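You operate a simulated robot arm through the tools that you are given. There is no shell and no other tool. Be economical: measure what you need, move in short steps, check, and stop when the job is done.

Carry out the task below with a simulated robot arm. There is one attempt and no reset: what you move stays moved.

TASK
Measure the gap between the first two faults in the purple tape.
Fine: light on and kept on, counter to 0 with the first at the red line, stop with the second there, brake back on.

Only the result counts: the job must be done as asked and must still hold three seconds after the hand-in. Knocking over, shifting, dropping, spilling or breaking anything else fails it.

THE ROBOT
A 7-joint arm with a four-finger gripper on a trunk, on a base that drives. Base frame: it is fixed to the floor where the robot stands at the start and does not move with it; the origin is under the middle of the robot, x ahead of it, y to its left, z up. Units: m, degrees, N and s.
Its first joint turns from -69.0 to 172.0 degrees. Places, roughly: brake lever [0.8, 0.2, 0.9]; dimmer knob [0.7, -0.1, 0.9]; light box switch [0.7, 0, 0.9]. Payload 3.67 kg.
The tool frame sits at the grasp point between the pads (the TCP): z along the fingers, y along the line on which they close. The tips reach 0.028 m beyond it. Largest opening 0.112 m; the body of the gripper starts 0.073 m behind the TCP.
Orientation is that of the tool frame in the base frame, as a unit quaternion [x, y, z, w]. With the fingers straight down and closing along the base's y, the tool's x points along the base's -x, its y along +y and its z along -z.

THE INTERFACE
- The arm moves only by the tool servo_tool. Its argument "series" is a list of rows, each a list of 3 entries, a list of its own where there are three numbers: the shift along the base's x, y, z in units of 500 mm (1.0 is 500 mm), then the turn, a rotation vector about the base's x, y, z in units of 120 degrees (1.0 is 120 degrees), then the opening, from 0 (shut) to 1 (fully open). In form: [[[x, y, z], [rx, ry, rz], fingers], ...]. A call has 1 to 20 rows; each row is the pose to reach, as a shift and turn from the pose commanded when the call began. A call with a number of a shift or a turn outside -1 to 1 is refused whole. Each row takes 0.2 s and may step no farther than 0.05 m and 8.6 degrees from the row before; otherwise, or with a gripper value out of range, the whole call is refused. A pose out of reach is approached as far as the arm can. The call stops where the force on the tool passes 40 N (or 10 N more than at its start, if that is more) or the arm is blocked; 0.2 s more then pass. The fingers move at their own pace and stop on an object; they squeeze with about 43 N. The grip force told is the motor's: it shows also when the fingers shut on nothing. Time passes only in rows, and 0.2 s behind the last, so rows that repeat a pose let the fingers close. It gives the time, the measured TCP pose, the force on the tool (base axes), the opening and the grip force at its end, in the units of the frame above (readings bear some noise), with the torque about the TCP (base axes, N m) and any sound that the robot's microphone picked up.
- Cameras (640 x 400 px; columns grow to the right, rows downward): "scene" is now at [0.1396, -0.0176, 1.4064]; the picture's right is [-0.12, -0.99, -0.00], its down [-0.46, 0.06, -0.88] and it looks along [0.88, -0.11, -0.47] (base axes); focal length 282 px, centre (320, 200). "wrist" rides on the gripper at [0.06, -0.018, -0.104] in the tool frame; the picture's right is [0.29, 0.96, 0.00], its down [-0.80, 0.24, -0.55] and it looks along [-0.53, 0.16, 0.83] (tool axes); focal length 234 px, centre (320, 200). There is no depth. A picture from a camera that has moved, and an enlarged one, comes with that camera's place and axes in the base frame and with its lens. The place of the scene camera against the robot may be out by one fixed shift of up to 0.012 m in any direction.
- camera(camera): a new picture of that camera. No time passes.
- move_column(by): slides the trunk up (or, below 0, down) by that many m; the arm and the scene camera ride with it, the base frame stays. It gives what a move gives, with no picture.
- roll_base(legs): drives the robot by 1 to 6 legs, each [ahead, turn to the left] in m and degrees, along the robot's own axes; the way and the turn of a leg run together, so that a leg with both is an arc; at most 1.5 m and 180 degrees a leg. The arm and the cameras ride along, it lands a little off, and it stops where it bumps. It gives what a move gives.
- head_to(pan, tilt): turns the head with the scene camera to pan (to the left, within 86 degrees either way) and tilt (down, from -29 to 69), counted from straight ahead of the robot. It gives what a move gives.
- inspect(camera, box): a new picture of the part [left, top, right, bottom] of that camera's present view, enlarged. No time passes.
- hand_in(): hands the job in; it is judged then, once.

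Work in short steps. Places have to be worked out from the pictures, the camera data and where the tool is seen: move nearer, look again, correct. Check each grasp and each placing, and mend what went wrong. You have 120 turns and 82 pictures in all, those below and enlarged ones among them. Open the gripper and draw the arm clear of the work before you hand the job in, unless the task says otherwise; then end with one line.

The tools are called after "Call:" by a JSON object that holds its "op" and its "data". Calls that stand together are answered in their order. servo_tool: Moves the arm, as the interface text tells. Its arguments: {"type":"object","properties":{"series":{"type":"array","items":{"type":"array"}}},"required":["series"]} The other tools are called the same way: move_column (by) slides the trunk up or down; roll_base (legs) drives the base; head_to (pan, tilt) turns the head that bears the scene camera; camera (camera) takes a picture; inspect (camera, box) takes an enlarged picture of a part of a camera's view; hand_in () hands the job in.

At the start:

```text
time_s: 0.0
ee_pos: [0.607, 0.0891, 1.2213]
tool_rot: [0.0, 1.0, 0.0, 0.0]
ft_force: [0.1, 0.8, 1.0]
torque: [-0.03, 0.02, -0.01]
gripper_width: 0.1118
grasp_force: 0.1
trunk travel left (down, up): [-0.525, 0.315]
robot x, y, heading: [-0.0019, 0.0027, 0.0]
head pan, tilt: [-7.0, 27.9]
```

scene: 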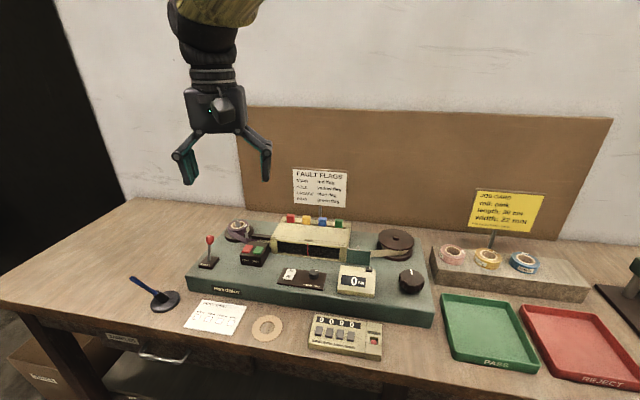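
wrist: 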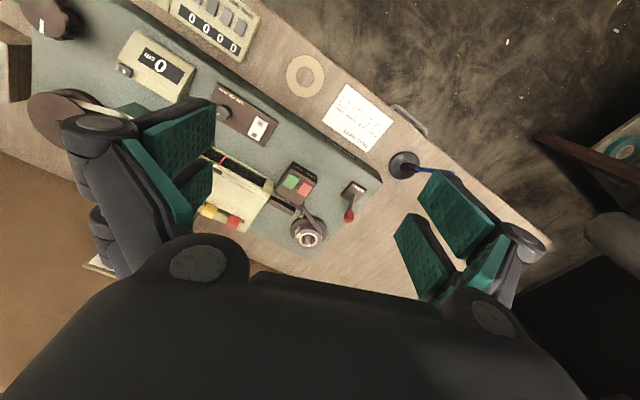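

I start by enlarging the machine and cards to read the labels.

Call:
{"op": "inspect", "data": {"camera": "scene", "box": [180, 200, 340, 300]}}

Call:
{"op": "inspect", "data": {"camera": "scene", "box": [270, 220, 440, 330]}}

Call:
{"op": "inspect", "data": {"camera": "scene", "box": [170, 280, 400, 390]}}

Call:
{"op": "inspect", "data": {"camera": "scene", "box": [280, 160, 360, 210]}}

```text
4.00 times, centred on (260, 250) of scene
camera zoom: at [0.1396, -0.0176, 1.4064], right [-0.12, -0.99, 0.0], down [-0.46, 0.06, -0.88], along [0.88, -0.11, -0.47], focal length 1126 px, centre (560, 0)
```

zoom: 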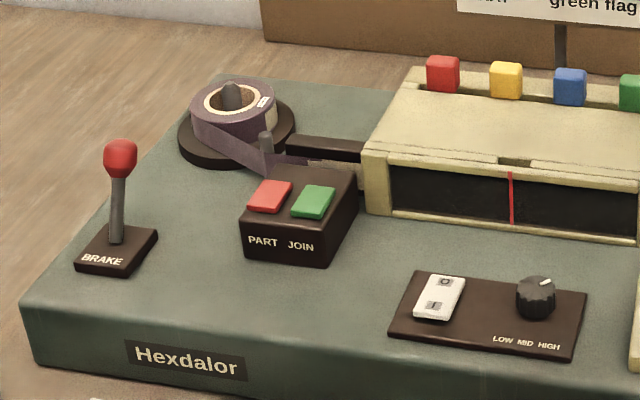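

```text
3.64 times, centred on (355, 275) of scene
camera zoom: at [0.1396, -0.0176, 1.4064], right [-0.12, -0.99, 0.0], down [-0.46, 0.06, -0.88], along [0.88, -0.11, -0.47], focal length 1024 px, centre (193, -73)
```

zoom: 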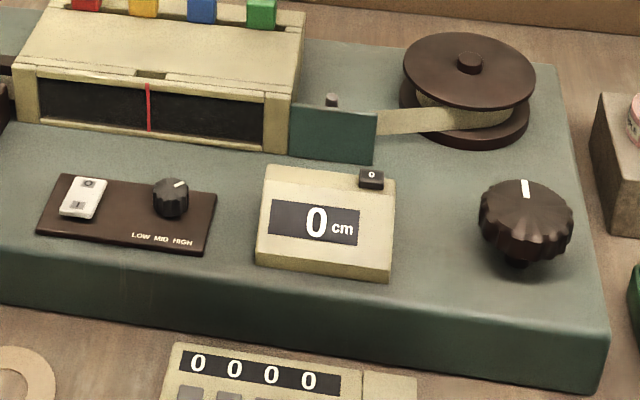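

```text
2.78 times, centred on (285, 335) of scene
camera zoom: at [0.1396, -0.0176, 1.4064], right [-0.12, -0.99, 0.0], down [-0.46, 0.06, -0.88], along [0.88, -0.11, -0.47], focal length 784 px, centre (417, -176)
```

zoom: 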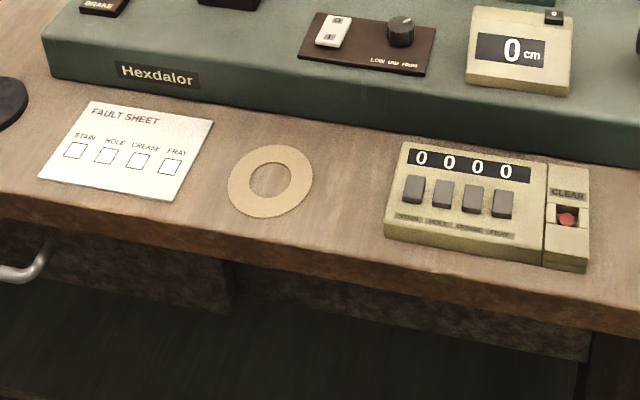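

```text
8.00 times, centred on (320, 185) of scene
camera zoom: at [0.1396, -0.0176, 1.4064], right [-0.12, -0.99, 0.0], down [-0.46, 0.06, -0.88], along [0.88, -0.11, -0.47], focal length 2253 px, centre (320, 320)
```

zoom: 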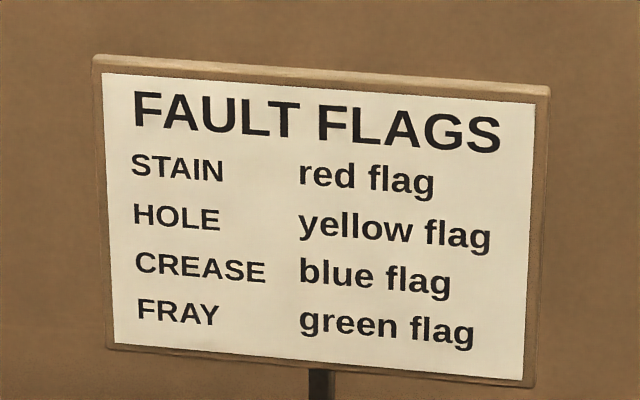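

The light box switch is near (0.71, 0, 0.89). I move the closed gripper above the switch panel for a close wrist view.

Call:
{"op": "servo_tool", "data": {"series": [[[0.03, -0.04, -0.05], [0, 0, 0], 0.5], [[0.06, -0.08, -0.1], [0, 0, 0], 0.2], [[0.1, -0.13, -0.15], [0, 0, 0], 0], [[0.13, -0.16, -0.2], [0, 0, 0], 0], [[0.14, -0.178, -0.26], [0, 0, 0], 0], [[0.14, -0.178, -0.26], [0, 0, 0], 0], [[0.14, -0.178, -0.26], [0, 0, 0], 0]]}}

Call:
{"op": "camera", "data": {"camera": "wrist"}}

Call:
{"op": "camera", "data": {"camera": "scene"}}

```text
time_s: 1.6
ee_pos: [0.6767, -0.0002, 1.0913]
tool_rot: [0.0, 1.0, 0.0, -0.001]
ft_force: [-0.5, 0.8, 0.1]
torque: [-0.03, 0.04, -0.03]
gripper_width: 0.0001
grasp_force: 35.5
trunk travel left (down, up): [-0.525, 0.315]
robot x, y, heading: [-0.0006, -0.0013, 0.0]
head pan, tilt: [-7.0, 27.9]
```

```text
75 pictures are left
camera wrist: at [0.6168, -0.0188, 1.195], right [-0.29, 0.96, 0.0], down [0.8, 0.24, 0.55], along [0.53, 0.16, -0.83], focal length 234 px, centre (320, 200)
```

wrist: 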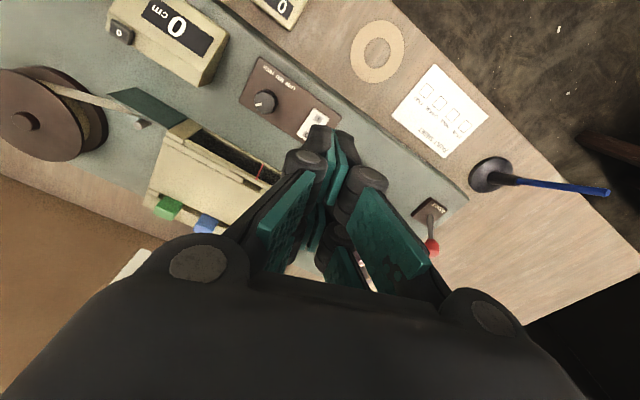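

```text
74 pictures are left
camera scene: at [0.14, -0.0177, 1.4063], right [-0.12, -0.99, 0.0], down [-0.46, 0.06, -0.88], along [0.88, -0.11, -0.47], focal length 282 px, centre (320, 200)
```

scene: 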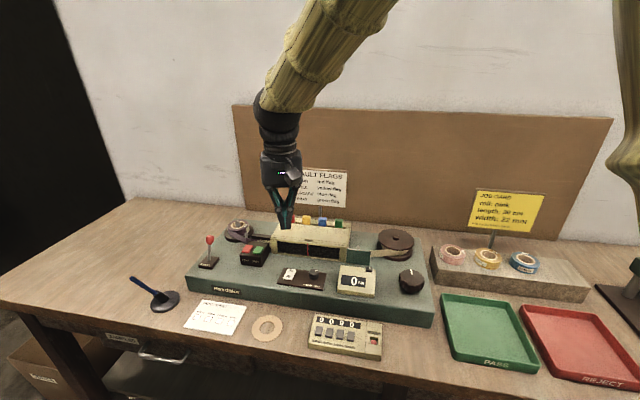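

I enlarge the panel and brake area in the wrist view for exact positions.

Call:
{"op": "inspect", "data": {"camera": "wrist", "box": [220, 40, 380, 140]}}

Call:
{"op": "inspect", "data": {"camera": "wrist", "box": [370, 160, 530, 260]}}

```text
4.00 times, centred on (300, 90) of wrist
camera zoom: at [0.6168, -0.0188, 1.195], right [-0.29, 0.96, 0.0], down [0.8, 0.24, 0.55], along [0.53, 0.16, -0.83], focal length 937 px, centre (400, 640)
```

zoom: 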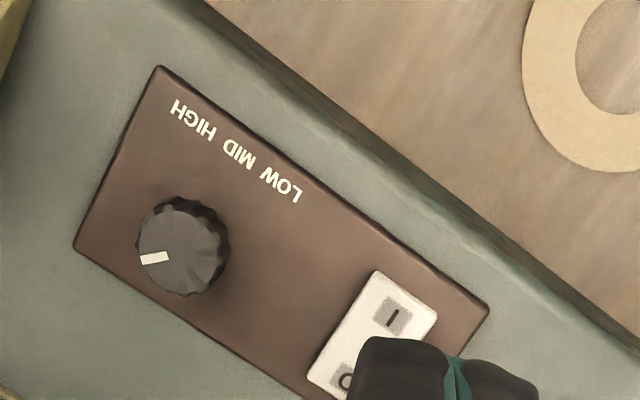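

```text
4.00 times, centred on (450, 210) of wrist
camera zoom: at [0.6168, -0.0188, 1.195], right [-0.29, 0.96, 0.0], down [0.8, 0.24, 0.55], along [0.53, 0.16, -0.83], focal length 937 px, centre (-200, 160)
```

zoom: 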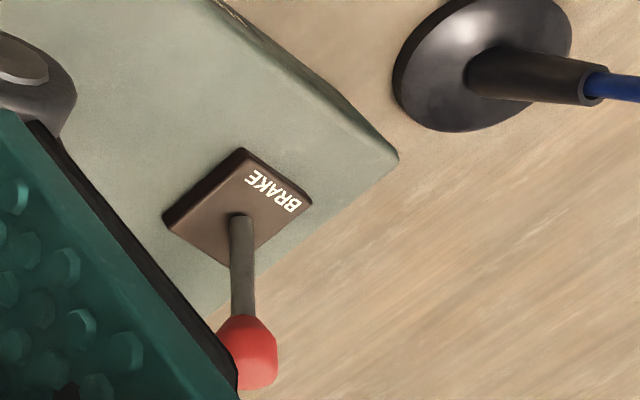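

The "I" end of the rocker is at about (0.691, 0.002, 0.89). I descend above it and stop a little clear to look.

Call:
{"op": "servo_tool", "data": {"series": [[[0.026, 0.004, -0.08], [0, 0, 0], 0], [[0.026, 0.004, -0.17], [0, 0, 0], 0], [[0.026, 0.004, -0.25], [0, 0, 0], 0], [[0.026, 0.004, -0.3], [0, 0, 0], 0], [[0.026, 0.004, -0.3], [0, 0, 0], 0]]}}

Call:
{"op": "camera", "data": {"camera": "wrist"}}

Call:
{"op": "inspect", "data": {"camera": "scene", "box": [230, 220, 390, 320]}}

```text
time_s: 2.8
ee_pos: [0.689, 0.0016, 0.9413]
tool_rot: [0.0, 1.0, 0.0, 0.0]
ft_force: [-1.0, -0.5, 0.8]
torque: [0.01, 0.0, 0.0]
gripper_width: 0.0001
grasp_force: 35.4
trunk travel left (down, up): [-0.525, 0.315]
robot x, y, heading: [0.0009, -0.0011, 0.3]
head pan, tilt: [-7.0, 27.9]
```

```text
71 pictures are left
camera wrist: at [0.6291, -0.0165, 1.0452], right [-0.29, 0.96, 0.0], down [0.8, 0.24, 0.55], along [0.53, 0.16, -0.83], focal length 234 px, centre (320, 200)
```

wrist: 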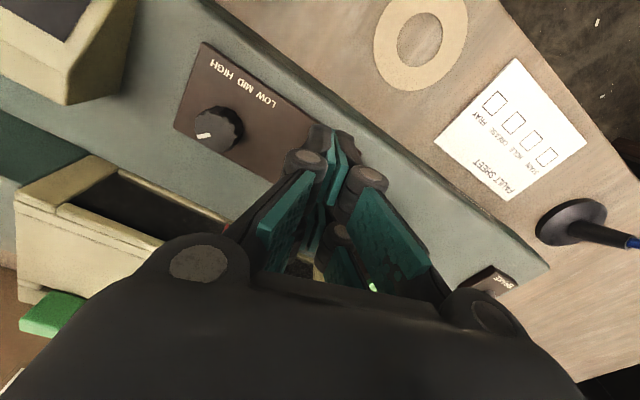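

```text
4.00 times, centred on (310, 270) of scene
camera zoom: at [0.1396, -0.0176, 1.4064], right [-0.12, -0.99, 0.0], down [-0.46, 0.06, -0.88], along [0.88, -0.11, -0.47], focal length 1126 px, centre (360, -80)
```

zoom: 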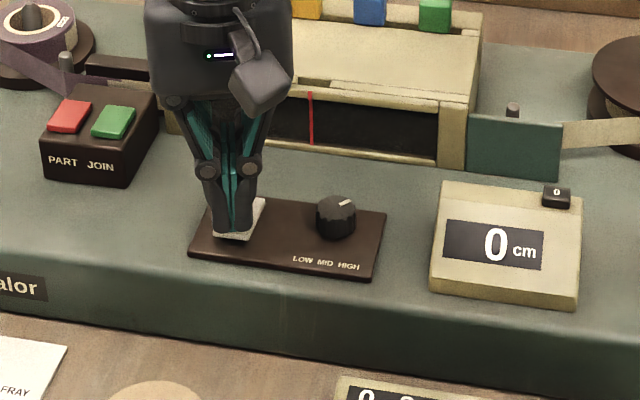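

The tip is above the front (I) end. I press down in small steps, relying on the force stop, then rise.

Call:
{"op": "servo_tool", "data": {"series": [[[0, 0, -0.015], [0, 0, 0], 0], [[0, 0, -0.03], [0, 0, 0], 0], [[0, 0, -0.038], [0, 0, 0], 0], [[0, 0, -0.044], [0, 0, 0], 0], [[0, 0, -0.05], [0, 0, 0], 0]]}}

Call:
{"op": "inspect", "data": {"camera": "scene", "box": [230, 220, 390, 320]}}

```text
time_s: 4.0
ee_pos: [0.6893, 0.002, 0.9197]
tool_rot: [0.0, 1.0, 0.001, 0.003]
ft_force: [-0.4, -0.2, 25.0]
torque: [-0.05, -0.41, 0.02]
gripper_width: 0.0059
grasp_force: 35.6
trunk travel left (down, up): [-0.525, 0.315]
robot x, y, heading: [-0.0024, -0.0008, -0.2]
head pan, tilt: [-7.0, 27.9]
heard: click
```

```text
4.00 times, centred on (310, 270) of scene
camera zoom: at [0.1377, -0.0176, 1.4071], right [-0.12, -0.99, 0.0], down [-0.46, 0.06, -0.88], along [0.88, -0.11, -0.47], focal length 1126 px, centre (360, -80)
```

zoom: 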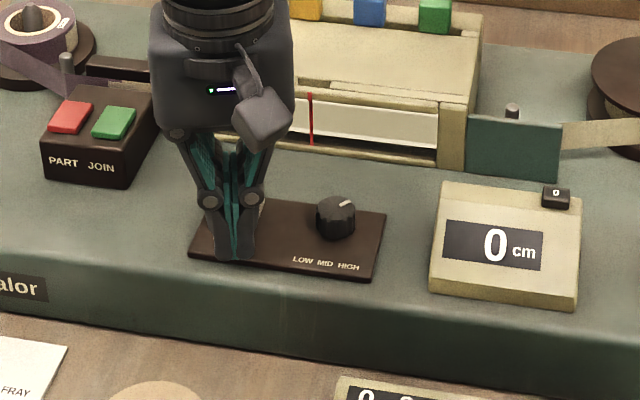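

The light is on (window white, click heard). I rise and move toward the big wind knob on the right, opening the fingers.

Call:
{"op": "servo_tool", "data": {"series": [[[0, 0, 0.08], [0, 0, 0], 0], [[0, 0, 0.17], [0, 0, 0], 0], [[-0.02, -0.06, 0.24], [0, 0, 0], 0.2], [[-0.04, -0.13, 0.3], [0, 0, 0], 0.4], [[-0.06, -0.22, 0.3], [0, 0, 0], 0.5], [[-0.08, -0.31, 0.3], [0, 0, 0], 0.7], [[-0.1, -0.4, 0.3], [0, 0, 0], 0.7], [[-0.1, -0.48, 0.3], [0, 0, 0], 0.7], [[-0.1, -0.56, 0.3], [0, 0, 0], 0.7], [[-0.1, -0.56, 0.3], [0, 0, 0], 0.7]]}}

Call:
{"op": "camera", "data": {"camera": "wrist"}}

Call:
{"op": "inspect", "data": {"camera": "scene", "box": [200, 210, 360, 310]}}

```text
time_s: 6.2
ee_pos: [0.6406, -0.2773, 1.0666]
tool_rot: [0.0, 1.0, 0.0, 0.0]
ft_force: [0.6, 0.7, -1.7]
torque: [-0.01, -0.01, -0.02]
gripper_width: 0.0785
grasp_force: 0.0
trunk travel left (down, up): [-0.525, 0.315]
robot x, y, heading: [0.0015, -0.0016, -0.1]
head pan, tilt: [-7.0, 27.9]
```

```text
68 pictures are left
camera wrist: at [0.5792, -0.2955, 1.1709], right [-0.29, 0.96, 0.0], down [0.8, 0.24, 0.55], along [0.53, 0.16, -0.83], focal length 234 px, centre (320, 200)
```

wrist: 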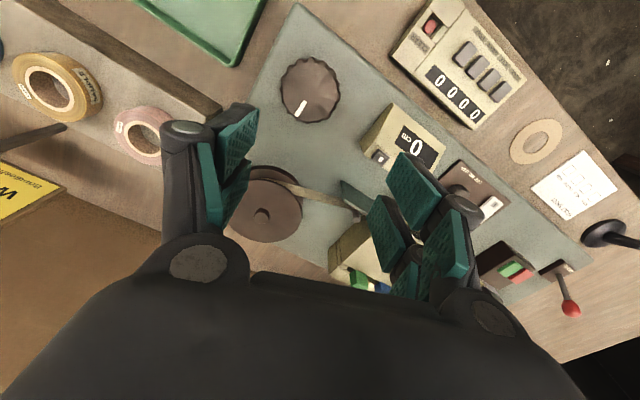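

```text
4.00 times, centred on (280, 260) of scene
camera zoom: at [0.1396, -0.0167, 1.4064], right [-0.12, -0.99, 0.0], down [-0.46, 0.06, -0.88], along [0.88, -0.11, -0.47], focal length 1126 px, centre (480, -40)
```

zoom: 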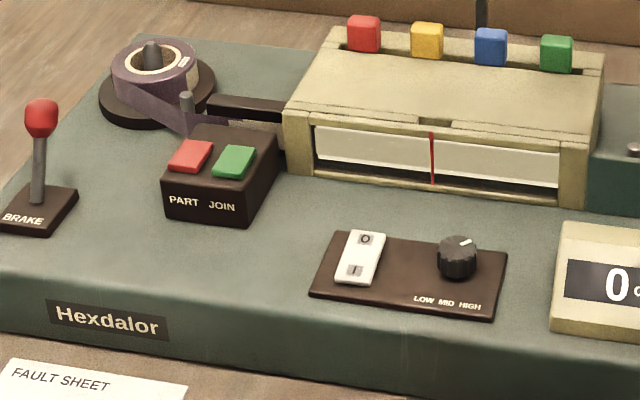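

The wind knob is at about (0.619, -0.295), rim near z 0.91. Before using it the brake must come off, so I move the arm near the brake lever (tip about (0.80, 0.20, 0.955)) to look closely.

Call:
{"op": "servo_tool", "data": {"series": [[[0, 0.08, 0], [0, 0, 0], 0.5], [[0, 0.16, 0], [0, 0, 0], 0.3], [[0.02, 0.25, 0], [0, 0, 0], 0], [[0.04, 0.34, 0], [0, 0, 0], 0], [[0.06, 0.43, 0], [0, 0, 0], 0], [[0.08, 0.52, 0], [0, 0, 0], 0], [[0.1, 0.61, 0], [0, 0, 0], 0], [[0.12, 0.7, 0], [0, 0, 0], 0], [[0.14, 0.79, 0], [0, 0, 0], 0], [[0.16, 0.85, 0], [0, 0, 0], 0], [[0.2, 0.88, 0], [0, 0, 0], 0], [[0.2, 0.88, 0], [0, 0, 0], 0]]}}

Call:
{"op": "camera", "data": {"camera": "wrist"}}

Call:
{"op": "inspect", "data": {"camera": "scene", "box": [160, 200, 320, 300]}}

```text
time_s: 9.0
ee_pos: [0.7526, 0.1388, 1.1077]
tool_rot: [0.016, 0.999, 0.037, 0.011]
ft_force: [0.7, -0.6, -0.3]
torque: [0.06, -0.01, -0.01]
gripper_width: 0.0001
grasp_force: 35.7
trunk travel left (down, up): [-0.525, 0.315]
robot x, y, heading: [-0.001, 0.0017, -0.1]
head pan, tilt: [-7.0, 27.9]
stopped in row 12: the arm was blocked; the commanded pose is now the measured one
```

```text
66 pictures are left
camera wrist: at [0.6889, 0.1152, 1.2084], right [-0.26, 0.96, 0.06], down [0.79, 0.17, 0.59], along [0.56, 0.2, -0.81], focal length 234 px, centre (320, 200)
```

wrist: 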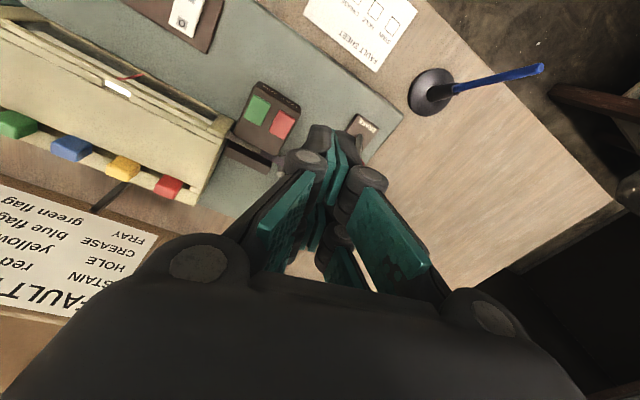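

```text
4.00 times, centred on (240, 250) of scene
camera zoom: at [0.1401, -0.0185, 1.4063], right [-0.12, -0.99, 0.0], down [-0.46, 0.06, -0.88], along [0.88, -0.11, -0.47], focal length 1126 px, centre (640, 0)
```

zoom: 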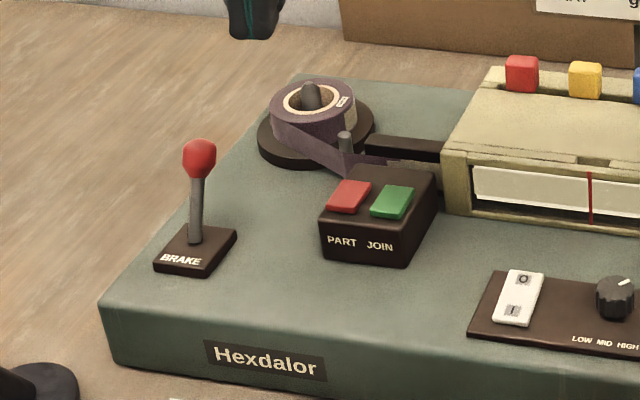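

The arm got blocked near (0.75, 0.14), likely by a joint limit. I level the tool while lowering a bit and yawing left, then see whether it proceeds.

Call:
{"op": "servo_tool", "data": {"series": [[[-0.03, -0.02, -0.03], [-0.035, 0.011, 0.015], 0], [[-0.03, -0.02, -0.06], [-0.035, 0.011, 0.07], 0], [[-0.03, -0.02, -0.08], [-0.035, 0.011, 0.13], 0], [[-0.03, -0.02, -0.08], [-0.035, 0.011, 0.18], 0], [[-0.03, -0.02, -0.08], [-0.035, 0.011, 0.18], 0]]}}

```text
time_s: 10.2
ee_pos: [0.7353, 0.1329, 1.0638]
tool_rot: [-0.174, 0.985, -0.004, -0.006]
ft_force: [-0.3, 0.9, 0.2]
torque: [-0.01, -0.02, -0.03]
gripper_width: 0.0
grasp_force: 36.2
trunk travel left (down, up): [-0.525, 0.315]
robot x, y, heading: [-0.0011, -0.0046, 0.1]
head pan, tilt: [-7.0, 27.9]
```

Yawing left works. I move on toward the brake.

Call:
{"op": "servo_tool", "data": {"series": [[[0, 0.04, 0], [0, 0, 0.05], 0], [[0.02, 0.05, -0.02], [0, 0, 0.1], 0], [[0.03, 0.06, -0.04], [0, 0, 0.1], 0], [[0.03, 0.06, -0.04], [0, 0, 0.1], 0]]}}

Call:
{"op": "camera", "data": {"camera": "wrist"}}

```text
time_s: 11.2
ee_pos: [0.7501, 0.1614, 1.044]
tool_rot: [-0.276, 0.961, -0.003, -0.006]
ft_force: [-0.1, -0.6, 0.0]
torque: [-0.01, -0.01, -0.05]
gripper_width: 0.0001
grasp_force: 35.7
trunk travel left (down, up): [-0.525, 0.315]
robot x, y, heading: [0.0002, 0.0029, -0.0]
head pan, tilt: [-7.0, 27.9]
```

```text
64 pictures are left
camera wrist: at [0.7096, 0.1161, 1.1496], right [-0.75, 0.66, 0.0], down [0.55, 0.63, 0.54], along [0.36, 0.41, -0.84], focal length 234 px, centre (320, 200)
```

wrist: 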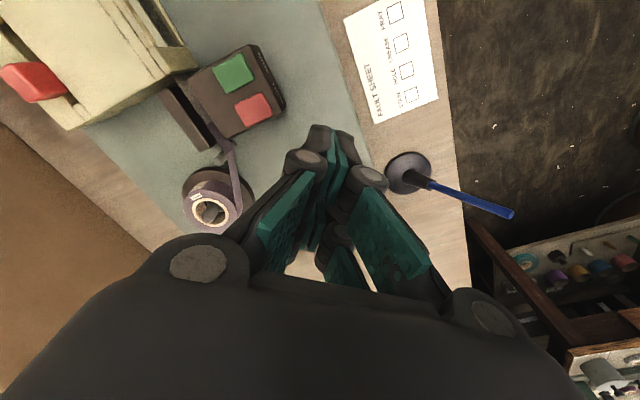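

The fingers hide the lever; I open them to look between.

Call:
{"op": "servo_tool", "data": {"series": [[[0, 0, 0], [0, 0, 0], 1], [[0, 0, 0], [0, 0, 0], 1], [[0, 0, 0], [0, 0, 0], 1]]}}

Call:
{"op": "inspect", "data": {"camera": "wrist", "box": [200, 80, 440, 230]}}

```text
time_s: 12.0
ee_pos: [0.7503, 0.1635, 1.0447]
tool_rot: [-0.275, 0.961, -0.004, -0.005]
ft_force: [0.2, 0.5, 0.4]
torque: [0.02, -0.01, 0.02]
gripper_width: 0.1115
grasp_force: 0.1
trunk travel left (down, up): [-0.525, 0.315]
robot x, y, heading: [-0.0022, 0.0033, 0.0]
head pan, tilt: [-7.0, 27.9]
```

```text
2.67 times, centred on (320, 155) of wrist
camera zoom: at [0.7095, 0.1166, 1.1496], right [-0.75, 0.66, 0.0], down [0.55, 0.63, 0.54], along [0.36, 0.41, -0.84], focal length 624 px, centre (320, 320)
```

zoom: 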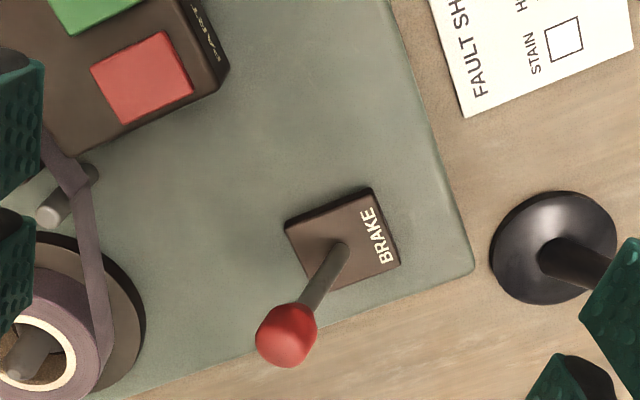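

The lever leans back (+x) from its pivot at (0.788, 0.221); the red knob is near (0.811, 0.213, 0.94). I go above it with fingers half open and look again before descending.

Call:
{"op": "servo_tool", "data": {"series": [[[0.05, 0.04, 0], [0, 0, 0], 0.6], [[0.1, 0.08, -0.01], [0, 0, 0], 0.6], [[0.12, 0.1, -0.06], [0, 0, 0], 0.6], [[0.12, 0.1, -0.06], [0, 0, 0], 0.6]]}}

Call:
{"op": "camera", "data": {"camera": "wrist"}}

Call:
{"op": "inspect", "data": {"camera": "scene", "box": [130, 180, 290, 280]}}

```text
time_s: 13.0
ee_pos: [0.8197, 0.1997, 1.0243]
tool_rot: [-0.265, 0.964, 0.008, -0.002]
ft_force: [0.6, 0.3, -0.2]
torque: [-0.02, -0.01, -0.03]
gripper_width: 0.0671
grasp_force: 0.1
trunk travel left (down, up): [-0.525, 0.315]
robot x, y, heading: [-0.0034, -0.0001, -0.2]
head pan, tilt: [-7.0, 27.9]
```

```text
62 pictures are left
camera wrist: at [0.7771, 0.1513, 1.1277], right [-0.74, 0.67, 0.02], down [0.57, 0.61, 0.56], along [0.37, 0.42, -0.83], focal length 234 px, centre (320, 200)
```

wrist: 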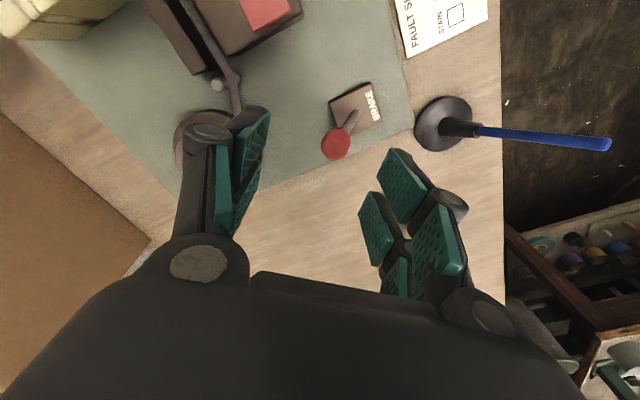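

```text
4.00 times, centred on (210, 230) of scene
camera zoom: at [0.1389, -0.0177, 1.4065], right [-0.12, -0.99, 0.0], down [-0.46, 0.06, -0.88], along [0.88, -0.11, -0.47], focal length 1126 px, centre (760, 80)
```

zoom: 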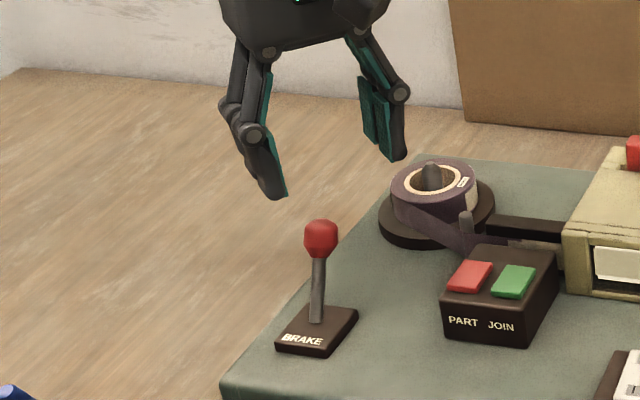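

The measured pose lags the command again (joint limit), so I yaw further left while aiming at the knob.

Call:
{"op": "servo_tool", "data": {"series": [[[0, 0, 0], [0, 0, 0.07], 0.6], [[0, 0, 0], [0, 0, 0.14], 0.6], [[0, 0, -0.02], [0, 0, 0.2], 0.6], [[0, 0, -0.02], [0, 0, 0.2], 0.6]]}}

```text
time_s: 14.0
ee_pos: [0.811, 0.2128, 1.0061]
tool_rot: [-0.47, 0.882, -0.006, -0.005]
ft_force: [-1.1, 0.1, 1.7]
torque: [0.02, 0.02, 0.01]
gripper_width: 0.0672
grasp_force: 0.0
trunk travel left (down, up): [-0.525, 0.315]
robot x, y, heading: [-0.0023, 0.0016, -0.1]
head pan, tilt: [-7.0, 27.9]
```

Now on target. I descend around the knob and close gently on it.

Call:
{"op": "servo_tool", "data": {"series": [[[0, 0, -0.06], [0, 0, 0], 0.6], [[0, 0, -0.12], [0, 0, 0], 0.6], [[0, 0, -0.12], [0, 0, 0], 0.6]]}}

Call:
{"op": "inspect", "data": {"camera": "scene", "box": [130, 180, 290, 280]}}

Call:
{"op": "camera", "data": {"camera": "wrist"}}

```text
time_s: 14.8
ee_pos: [0.8107, 0.2117, 0.9449]
tool_rot: [-0.469, 0.883, -0.006, -0.004]
ft_force: [-0.7, 0.5, 0.3]
torque: [0.01, 0.01, -0.01]
gripper_width: 0.0671
grasp_force: 0.1
trunk travel left (down, up): [-0.525, 0.315]
robot x, y, heading: [0.0002, 0.0001, -0.0]
head pan, tilt: [-7.0, 27.9]
```

```text
4.00 times, centred on (210, 230) of scene
camera zoom: at [0.1395, -0.0174, 1.4064], right [-0.12, -0.99, 0.0], down [-0.46, 0.06, -0.88], along [0.88, -0.11, -0.47], focal length 1126 px, centre (760, 80)
```

zoom: 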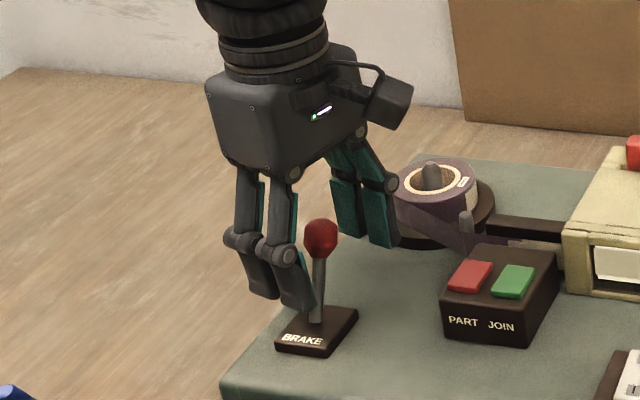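

```text
59 pictures are left
camera wrist: at [0.7916, 0.1527, 1.0489], right [-0.95, 0.3, 0.0], down [0.25, 0.8, 0.54], along [0.16, 0.52, -0.84], focal length 234 px, centre (320, 200)
```

wrist: 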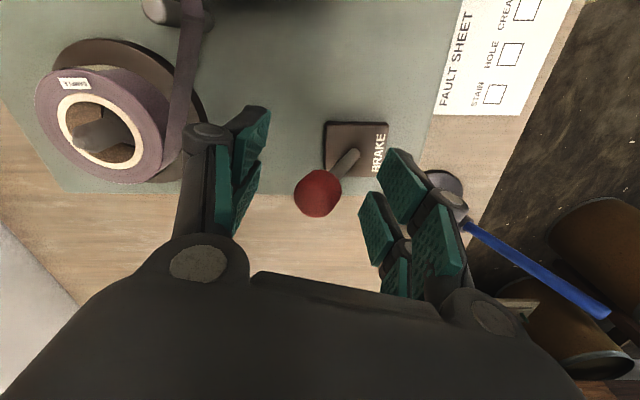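

The knob sits right at the grasp point. I close on it.

Call:
{"op": "servo_tool", "data": {"series": [[[0, 0, 0], [0, 0, 0], 0.3], [[0, 0, 0], [0, 0, 0], 0.15], [[0, 0, 0], [0, 0, 0], 0.1], [[0, 0, 0], [0, 0, 0], 0.1]]}}

```text
time_s: 15.8
ee_pos: [0.8088, 0.2106, 0.9446]
tool_rot: [-0.47, 0.883, -0.006, -0.005]
ft_force: [-15.4, -6.7, 2.3]
torque: [-0.56, 1.0, 0.12]
gripper_width: 0.0211
grasp_force: 44.8
trunk travel left (down, up): [-0.525, 0.315]
robot x, y, heading: [0.0045, -0.0007, 0.0]
head pan, tilt: [-7.0, 27.9]
```

Gripped (21 mm). I pull the lever forward (-x) in small steps.

Call:
{"op": "servo_tool", "data": {"series": [[[-0.02, 0, 0.005], [0, 0, 0], 0.1], [[-0.04, 0, 0.008], [0, 0, 0], 0.1], [[-0.06, 0, 0.008], [0, 0, 0], 0.1], [[-0.08, 0, 0.004], [0, 0, 0], 0.1], [[-0.092, 0, 0], [0, 0, 0], 0.1]]}}

Call:
{"op": "inspect", "data": {"camera": "scene", "box": [130, 180, 290, 280]}}

```text
time_s: 16.5
ee_pos: [0.7896, 0.2156, 0.9486]
tool_rot: [-0.469, 0.883, 0.0, -0.001]
ft_force: [-0.4, 15.9, -0.5]
torque: [0.52, 0.12, -0.02]
gripper_width: 0.0194
grasp_force: 44.7
trunk travel left (down, up): [-0.525, 0.315]
robot x, y, heading: [0.0001, -0.0008, 0.5]
head pan, tilt: [-7.0, 27.9]
stopped in row 3: the force on the tool passed its limit at 46 N (the readings are from after the stop); the commanded pose is now the measured one
```

```text
4.00 times, centred on (210, 230) of scene
camera zoom: at [0.1402, -0.0161, 1.4062], right [-0.12, -0.99, 0.0], down [-0.47, 0.05, -0.88], along [0.88, -0.1, -0.47], focal length 1126 px, centre (760, 80)
```

zoom: 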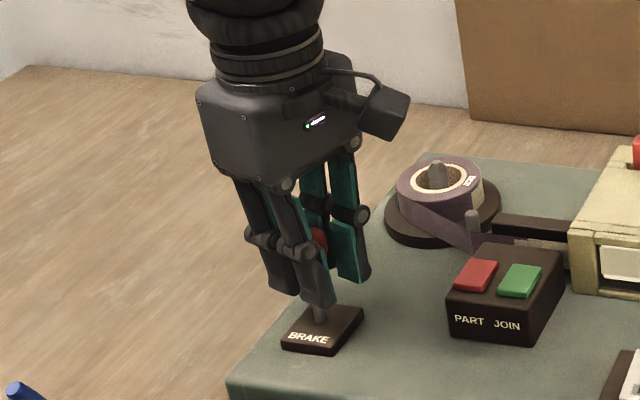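

The machine is yawed about -18°, so the lever throws along (-0.95, +0.31). I continue along that direction.

Call:
{"op": "servo_tool", "data": {"series": [[[-0.012, 0.012, 0], [0, 0, 0], 0.1], [[-0.026, 0.019, -0.003], [0, 0, 0], 0.1], [[-0.04, 0.024, -0.007], [0, 0, 0], 0.1], [[-0.05, 0.027, -0.01], [0, 0, 0], 0.1]]}}

```text
time_s: 17.5
ee_pos: [0.7736, 0.217, 0.9402]
tool_rot: [-0.459, 0.888, 0.007, -0.002]
ft_force: [29.4, 13.1, 20.3]
torque: [-0.14, -1.45, -0.1]
gripper_width: 0.0207
grasp_force: 44.9
trunk travel left (down, up): [-0.525, 0.315]
robot x, y, heading: [0.0018, -0.0017, 0.3]
head pan, tilt: [-7.0, 27.9]
```

It now pushes back in +x, probably at the stop. I open the fingers and look.

Call:
{"op": "servo_tool", "data": {"series": [[[0.0, 0, 0], [0, 0, 0], 0.3], [[0.0, 0, 0], [0, 0, 0], 0.6], [[0, 0, 0], [0, 0, 0], 0.6]]}}

Call:
{"op": "camera", "data": {"camera": "wrist"}}

```text
time_s: 18.3
ee_pos: [0.7704, 0.2197, 0.9424]
tool_rot: [-0.462, 0.887, 0.007, -0.004]
ft_force: [0.6, -0.2, 0.3]
torque: [0.01, 0.0, -0.01]
gripper_width: 0.0674
grasp_force: 0.0
trunk travel left (down, up): [-0.525, 0.315]
robot x, y, heading: [-0.0014, -0.0025, 0.1]
head pan, tilt: [-7.0, 27.9]
```

```text
57 pictures are left
camera wrist: at [0.7516, 0.1579, 1.0448], right [-0.95, 0.31, 0.02], down [0.27, 0.78, 0.56], along [0.16, 0.53, -0.83], focal length 234 px, centre (320, 200)
```

wrist: 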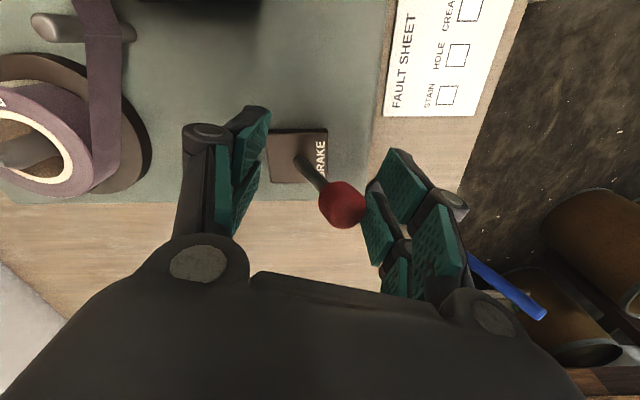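

The lever now leans forward: brake off. I rise and travel to the wind knob, undoing the yaw.

Call:
{"op": "servo_tool", "data": {"series": [[[0, 0, 0.08], [0, 0, 0], 0.6], [[0, 0, 0.17], [0, 0, 0], 0.6], [[0, -0.02, 0.25], [0, 0, -0.04], 0.6], [[-0.02, -0.11, 0.25], [0, 0, -0.11], 0.7], [[-0.04, -0.2, 0.25], [0, 0, -0.18], 0.7], [[-0.06, -0.29, 0.25], [0, 0, -0.25], 0.7], [[-0.08, -0.38, 0.25], [0, 0, -0.32], 0.7], [[-0.11, -0.47, 0.25], [0, 0, -0.39], 0.7], [[-0.14, -0.56, 0.25], [0, 0, -0.458], 0.8], [[-0.17, -0.65, 0.25], [0, 0, -0.458], 0.8], [[-0.2, -0.74, 0.25], [0, 0, -0.458], 0.8], [[-0.24, -0.83, 0.25], [0, 0, -0.458], 0.8], [[-0.27, -0.92, 0.25], [0, 0, -0.458], 0.8], [[-0.3, -1.0, 0.25], [0, 0, -0.458], 0.8], [[-0.3, -1.0, 0.25], [0, 0, -0.458], 0.8]]}}

Call:
{"op": "inspect", "data": {"camera": "scene", "box": [200, 200, 440, 350]}}

Call:
{"op": "camera", "data": {"camera": "wrist"}}

```text
time_s: 21.5
ee_pos: [0.6165, -0.2731, 1.0687]
tool_rot: [-0.008, 1.0, -0.001, -0.001]
ft_force: [0.2, -0.1, 0.2]
torque: [-0.06, 0.03, -0.03]
gripper_width: 0.0894
grasp_force: 0.0
trunk travel left (down, up): [-0.525, 0.315]
robot x, y, heading: [0.0023, -0.0031, 0.3]
head pan, tilt: [-7.0, 27.9]
```

```text
2.67 times, centred on (320, 275) of scene
camera zoom: at [0.1402, -0.0164, 1.4063], right [-0.12, -0.99, 0.0], down [-0.47, 0.06, -0.88], along [0.88, -0.11, -0.47], focal length 751 px, centre (320, 0)
```

zoom: 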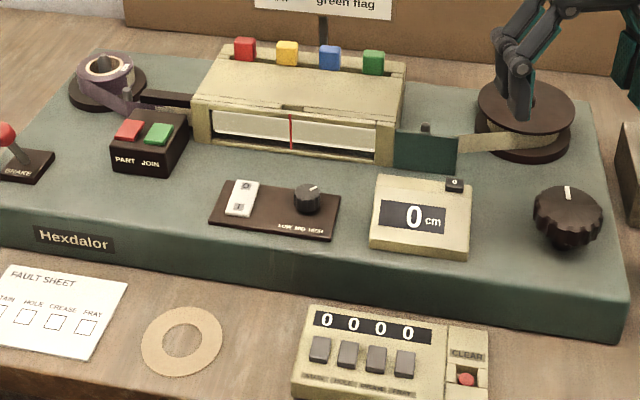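

```text
55 pictures are left
camera wrist: at [0.5565, -0.2925, 1.1727], right [-0.3, 0.95, 0.0], down [0.8, 0.25, 0.55], along [0.52, 0.17, -0.83], focal length 234 px, centre (320, 200)
```

wrist: 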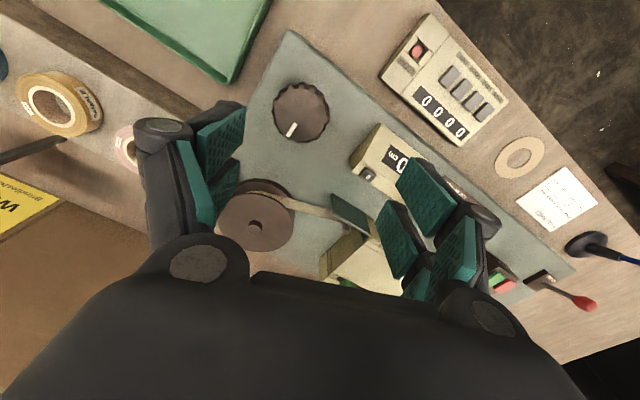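

The knob is at about (0.617, -0.293). I lower above it with the fingers wide and look.

Call:
{"op": "servo_tool", "data": {"series": [[[0, -0.04, -0.05], [0, 0, 0], 0.9], [[0, -0.04, -0.14], [0, 0, 0], 0.9], [[0, -0.04, -0.18], [0, 0, 0], 0.9], [[0, -0.04, -0.18], [0, 0, 0], 0.9]]}}

Call:
{"op": "camera", "data": {"camera": "wrist"}}

Call:
{"op": "inspect", "data": {"camera": "scene", "box": [340, 230, 460, 305]}}

```text
time_s: 22.5
ee_pos: [0.6152, -0.2931, 0.9794]
tool_rot: [-0.007, 1.0, 0.0, -0.002]
ft_force: [1.6, -0.2, 0.8]
torque: [0.0, 0.03, 0.03]
gripper_width: 0.1008
grasp_force: 0.1
trunk travel left (down, up): [-0.525, 0.315]
robot x, y, heading: [0.0004, 0.0035, 0.2]
head pan, tilt: [-7.0, 27.9]
```

```text
54 pictures are left
camera wrist: at [0.5556, -0.3125, 1.0832], right [-0.3, 0.95, 0.0], down [0.8, 0.25, 0.55], along [0.53, 0.17, -0.83], focal length 234 px, centre (320, 200)
```

wrist: 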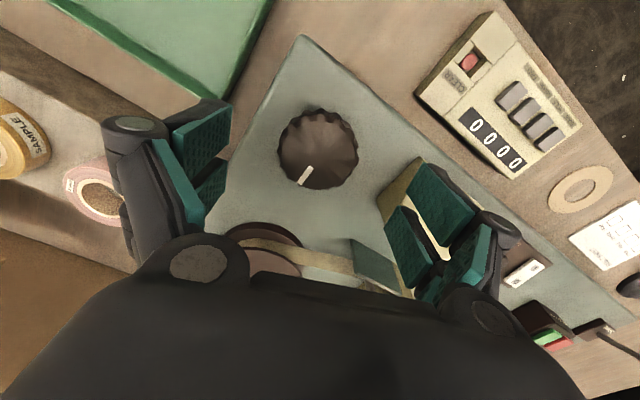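

```text
5.33 times, centred on (400, 268) of scene
camera zoom: at [0.1397, -0.017, 1.4064], right [-0.12, -0.99, 0.0], down [-0.46, 0.06, -0.88], along [0.88, -0.11, -0.47], focal length 1502 px, centre (-107, -160)
```

zoom: 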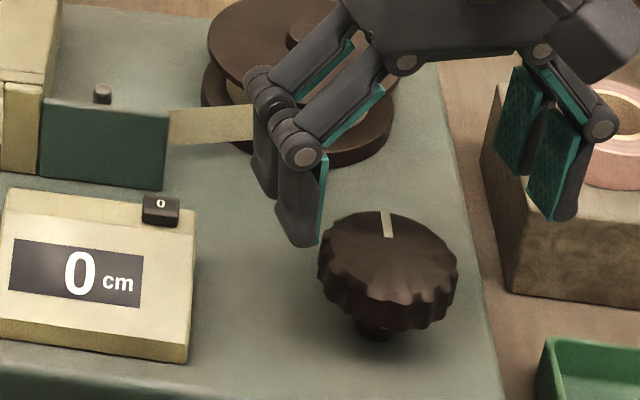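

Knob centre (0.614, -0.294), diameter ~58 mm. I descend around its rim and close.

Call:
{"op": "servo_tool", "data": {"series": [[[0, 0, -0.06], [0, 0, 0], 0.75], [[-0.002, 0, -0.118], [0, 0, 0], 0.75], [[-0.002, 0, -0.118], [0, 0, 0], 0.75], [[-0.002, 0, -0.118], [0, 0, 0], 0.5], [[-0.002, 0, -0.118], [0, 0, 0], 0.4], [[-0.002, 0, -0.118], [0, 0, 0], 0.4]]}}

Call:
{"op": "inspect", "data": {"camera": "scene", "box": [340, 230, 460, 305]}}

```text
time_s: 23.9
ee_pos: [0.6145, -0.2935, 0.9202]
tool_rot: [-0.008, 1.0, -0.001, -0.003]
ft_force: [-1.3, -1.5, 0.2]
torque: [-0.15, 0.2, -0.07]
gripper_width: 0.0569
grasp_force: 45.2
trunk travel left (down, up): [-0.525, 0.315]
robot x, y, heading: [0.002, -0.0012, 0.2]
head pan, tilt: [-7.0, 27.9]
```

```text
5.33 times, centred on (400, 268) of scene
camera zoom: at [0.1396, -0.0174, 1.4064], right [-0.12, -0.99, 0.0], down [-0.46, 0.06, -0.88], along [0.88, -0.11, -0.47], focal length 1502 px, centre (-107, -160)
```

zoom: 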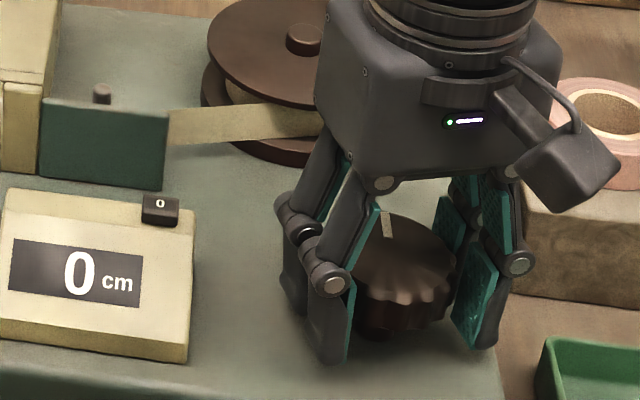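

Firm grip on the knob. I turn it counter-clockwise 25° as a test and look at the counter and window.

Call:
{"op": "servo_tool", "data": {"series": [[[0, 0, 0], [0, 0, 0.06], 0.4], [[0, 0, 0], [0, 0, 0.12], 0.4], [[0, 0, 0], [0, 0, 0.18], 0.4], [[0, 0, 0], [0, 0, 0.21], 0.4]]}}

Call:
{"op": "inspect", "data": {"camera": "scene", "box": [220, 210, 420, 335]}}

```text
time_s: 24.9
ee_pos: [0.6153, -0.2952, 0.92]
tool_rot: [-0.226, 0.974, 0.0, -0.001]
ft_force: [3.2, -22.8, 1.6]
torque: [0.13, -0.11, -0.61]
gripper_width: 0.0567
grasp_force: 45.1
trunk travel left (down, up): [-0.525, 0.315]
robot x, y, heading: [-0.0046, 0.002, 0.4]
head pan, tilt: [-7.0, 27.9]
```

```text
3.20 times, centred on (320, 272) of scene
camera zoom: at [0.1402, -0.0197, 1.4064], right [-0.12, -0.99, 0.0], down [-0.46, 0.06, -0.88], along [0.88, -0.1, -0.47], focal length 901 px, centre (320, -32)
```

zoom: 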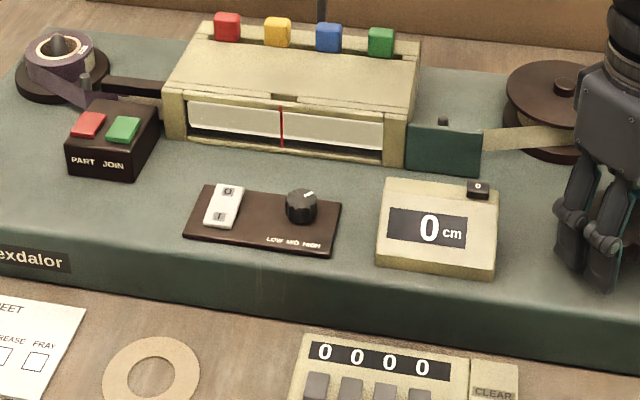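

Counter is still 0. I check in the wrist view whether the knob mark turned with the hand.

Call:
{"op": "camera", "data": {"camera": "wrist"}}

```text
50 pictures are left
camera wrist: at [0.5686, -0.3387, 1.0232], right [-0.68, 0.73, 0.0], down [0.61, 0.57, 0.55], along [0.41, 0.38, -0.83], focal length 234 px, centre (320, 200)
```

wrist: 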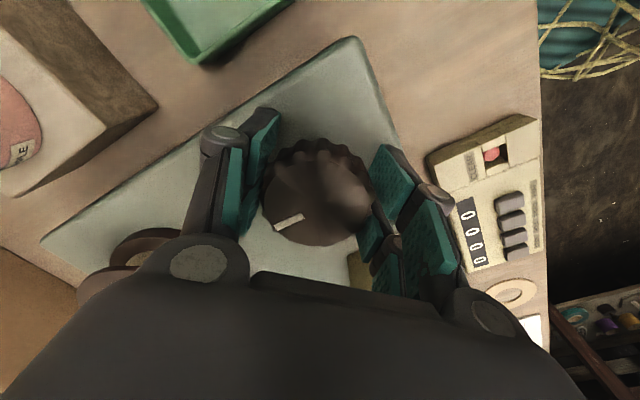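

The mark barely turned (knob resists counter-clockwise). I turn clockwise instead.

Call:
{"op": "servo_tool", "data": {"series": [[[0, 0, 0], [0, 0, -0.06], 0.4], [[0, 0, 0], [0, 0, -0.12], 0.4], [[0, 0, 0], [0, 0, -0.18], 0.4], [[0, 0, 0], [0, 0, -0.24], 0.4], [[0, 0, 0], [0, 0, -0.3], 0.4], [[0, 0, 0], [0, 0, -0.36], 0.4], [[0, 0, 0], [0, 0, -0.42], 0.4], [[0, 0, 0], [0, 0, -0.42], 0.4]]}}

Call:
{"op": "inspect", "data": {"camera": "scene", "box": [220, 210, 420, 335]}}

Call:
{"op": "camera", "data": {"camera": "wrist"}}

```text
time_s: 26.7
ee_pos: [0.6151, -0.2907, 0.9207]
tool_rot: [0.212, 0.977, 0.0, -0.003]
ft_force: [5.7, 31.0, -8.9]
torque: [0.51, -0.08, 0.17]
gripper_width: 0.057
grasp_force: 45.0
trunk travel left (down, up): [-0.525, 0.315]
robot x, y, heading: [0.0002, 0.0028, 0.2]
head pan, tilt: [-7.0, 27.9]
```

```text
3.20 times, centred on (320, 272) of scene
camera zoom: at [0.1409, -0.0145, 1.4062], right [-0.12, -0.99, 0.0], down [-0.47, 0.05, -0.88], along [0.88, -0.1, -0.47], focal length 901 px, centre (320, -32)
```

zoom: 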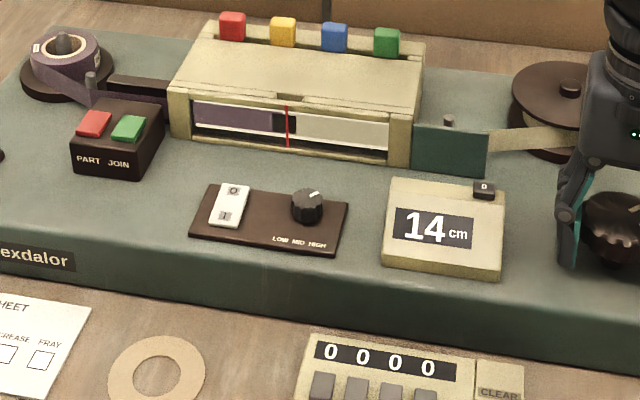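

```text
48 pictures are left
camera wrist: at [0.553, -0.2828, 1.0236], right [0.13, 0.99, 0.0], down [0.83, -0.11, 0.55], along [0.54, -0.07, -0.84], focal length 234 px, centre (320, 200)
```

wrist: 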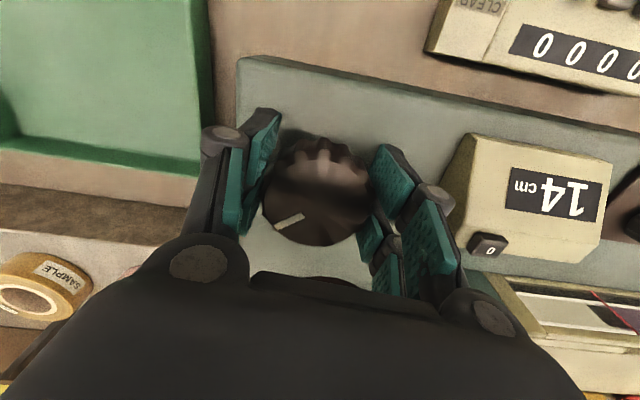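

Clockwise winds forward: 14 cm, purple tape has reached the window. I inspect the window closely.

Call:
{"op": "inspect", "data": {"camera": "scene", "box": [270, 232, 350, 262]}}

```text
8.00 times, centred on (310, 247) of scene
camera zoom: at [0.1409, -0.0145, 1.4062], right [-0.12, -0.99, 0.0], down [-0.47, 0.05, -0.88], along [0.88, -0.1, -0.47], focal length 2253 px, centre (400, -176)
```

zoom: 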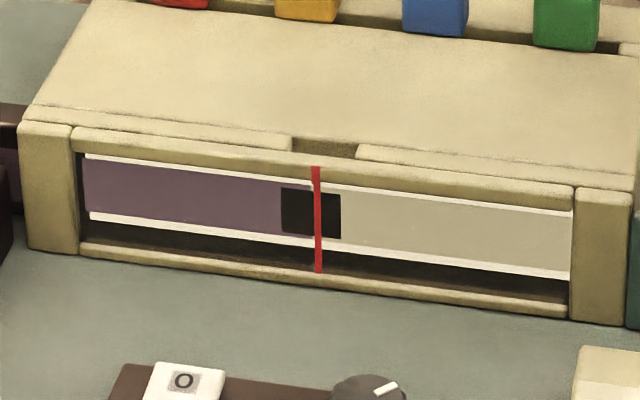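

The black patch is the splice between leader and purple tape; no fault visible yet. Forces suggest the knob centre is ~5 mm further in +x, so I shift that while turning another 22° clockwise.

Call:
{"op": "servo_tool", "data": {"series": [[[0.005, 0, 0], [0, 0, 0], 0.4], [[0.01, 0.001, 0], [0, 0, -0.04], 0.4], [[0.01, 0.001, 0], [0, 0, -0.08], 0.4], [[0.01, 0.001, 0], [0, 0, -0.12], 0.4], [[0.01, 0.001, 0], [0, 0, -0.16], 0.4], [[0.01, 0.001, 0], [0, 0, -0.18], 0.4]]}}

Call:
{"op": "inspect", "data": {"camera": "scene", "box": [270, 215, 398, 295]}}

```text
time_s: 28.1
ee_pos: [0.6207, -0.2931, 0.9208]
tool_rot: [0.392, 0.92, 0.001, -0.001]
ft_force: [12.8, 1.8, 8.5]
torque: [-0.71, -0.63, 0.0]
gripper_width: 0.0559
grasp_force: 44.6
trunk travel left (down, up): [-0.525, 0.315]
robot x, y, heading: [0.0008, 0.0011, 0.3]
head pan, tilt: [-7.0, 27.9]
```

```text
5.00 times, centred on (334, 255) of scene
camera zoom: at [0.1404, -0.0166, 1.4064], right [-0.12, -0.99, 0.0], down [-0.47, 0.06, -0.88], along [0.88, -0.11, -0.47], focal length 1408 px, centre (250, -75)
```

zoom: 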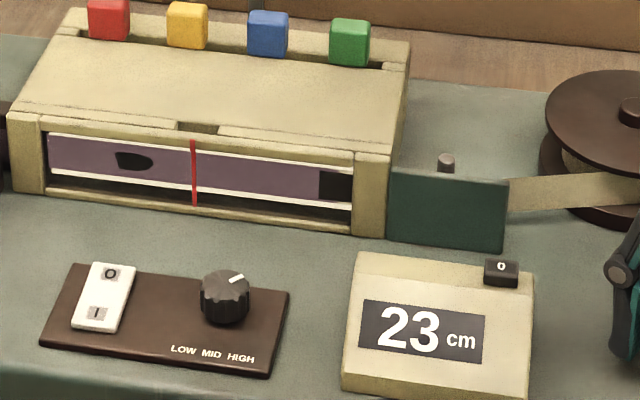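

A first fault (dark blob) is visible about 3.8 cm before the red line. I turn about 7.8° more.

Call:
{"op": "servo_tool", "data": {"series": [[[0, 0, 0], [0, 0, -0.035], 0.4], [[0, 0, 0], [0, 0, -0.065], 0.4], [[0, 0, 0], [0, 0, -0.065], 0.4]]}}

Call:
{"op": "inspect", "data": {"camera": "scene", "box": [274, 230, 354, 280]}}

```text
time_s: 28.9
ee_pos: [0.621, -0.2929, 0.9208]
tool_rot: [0.453, 0.892, 0.0, -0.001]
ft_force: [20.8, -7.8, 19.2]
torque: [-0.28, -0.23, 0.0]
gripper_width: 0.0561
grasp_force: 45.2
trunk travel left (down, up): [-0.525, 0.315]
robot x, y, heading: [0.0014, -0.0008, 0.2]
head pan, tilt: [-7.0, 27.9]
```

```text
8.00 times, centred on (314, 255) of scene
camera zoom: at [0.1404, -0.0172, 1.4065], right [-0.12, -0.99, 0.0], down [-0.47, 0.06, -0.88], along [0.88, -0.11, -0.47], focal length 2253 px, centre (368, -240)
```

zoom: 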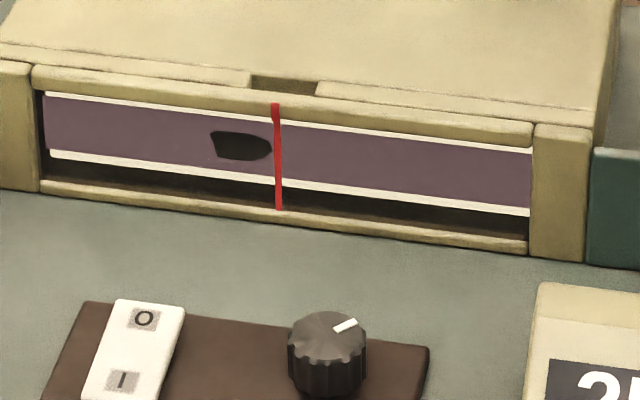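

About 1.5 cm remains. I turn 5° more.

Call:
{"op": "servo_tool", "data": {"series": [[[0, 0, 0], [0, 0, -0.025], 0.4], [[0, 0, 0], [0, 0, -0.044], 0.4], [[0, 0, 0], [0, 0, -0.044], 0.4]]}}

Call:
{"op": "inspect", "data": {"camera": "scene", "box": [274, 230, 354, 280]}}

```text
time_s: 29.7
ee_pos: [0.6197, -0.2932, 0.9201]
tool_rot: [0.492, 0.871, 0.001, -0.001]
ft_force: [24.3, -9.1, 26.0]
torque: [-0.21, -0.41, -0.01]
gripper_width: 0.056
grasp_force: 44.4
trunk travel left (down, up): [-0.525, 0.315]
robot x, y, heading: [-0.0036, 0.0006, 0.2]
head pan, tilt: [-7.0, 27.9]
```

```text
8.00 times, centred on (314, 255) of scene
camera zoom: at [0.1404, -0.0172, 1.4064], right [-0.12, -0.99, 0.0], down [-0.47, 0.06, -0.88], along [0.88, -0.11, -0.47], focal length 2253 px, centre (368, -240)
```

zoom: 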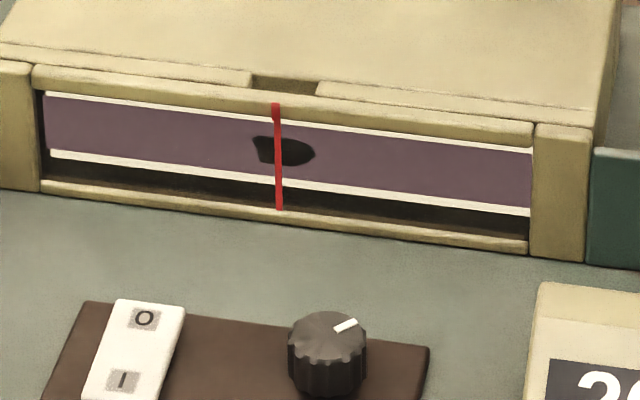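

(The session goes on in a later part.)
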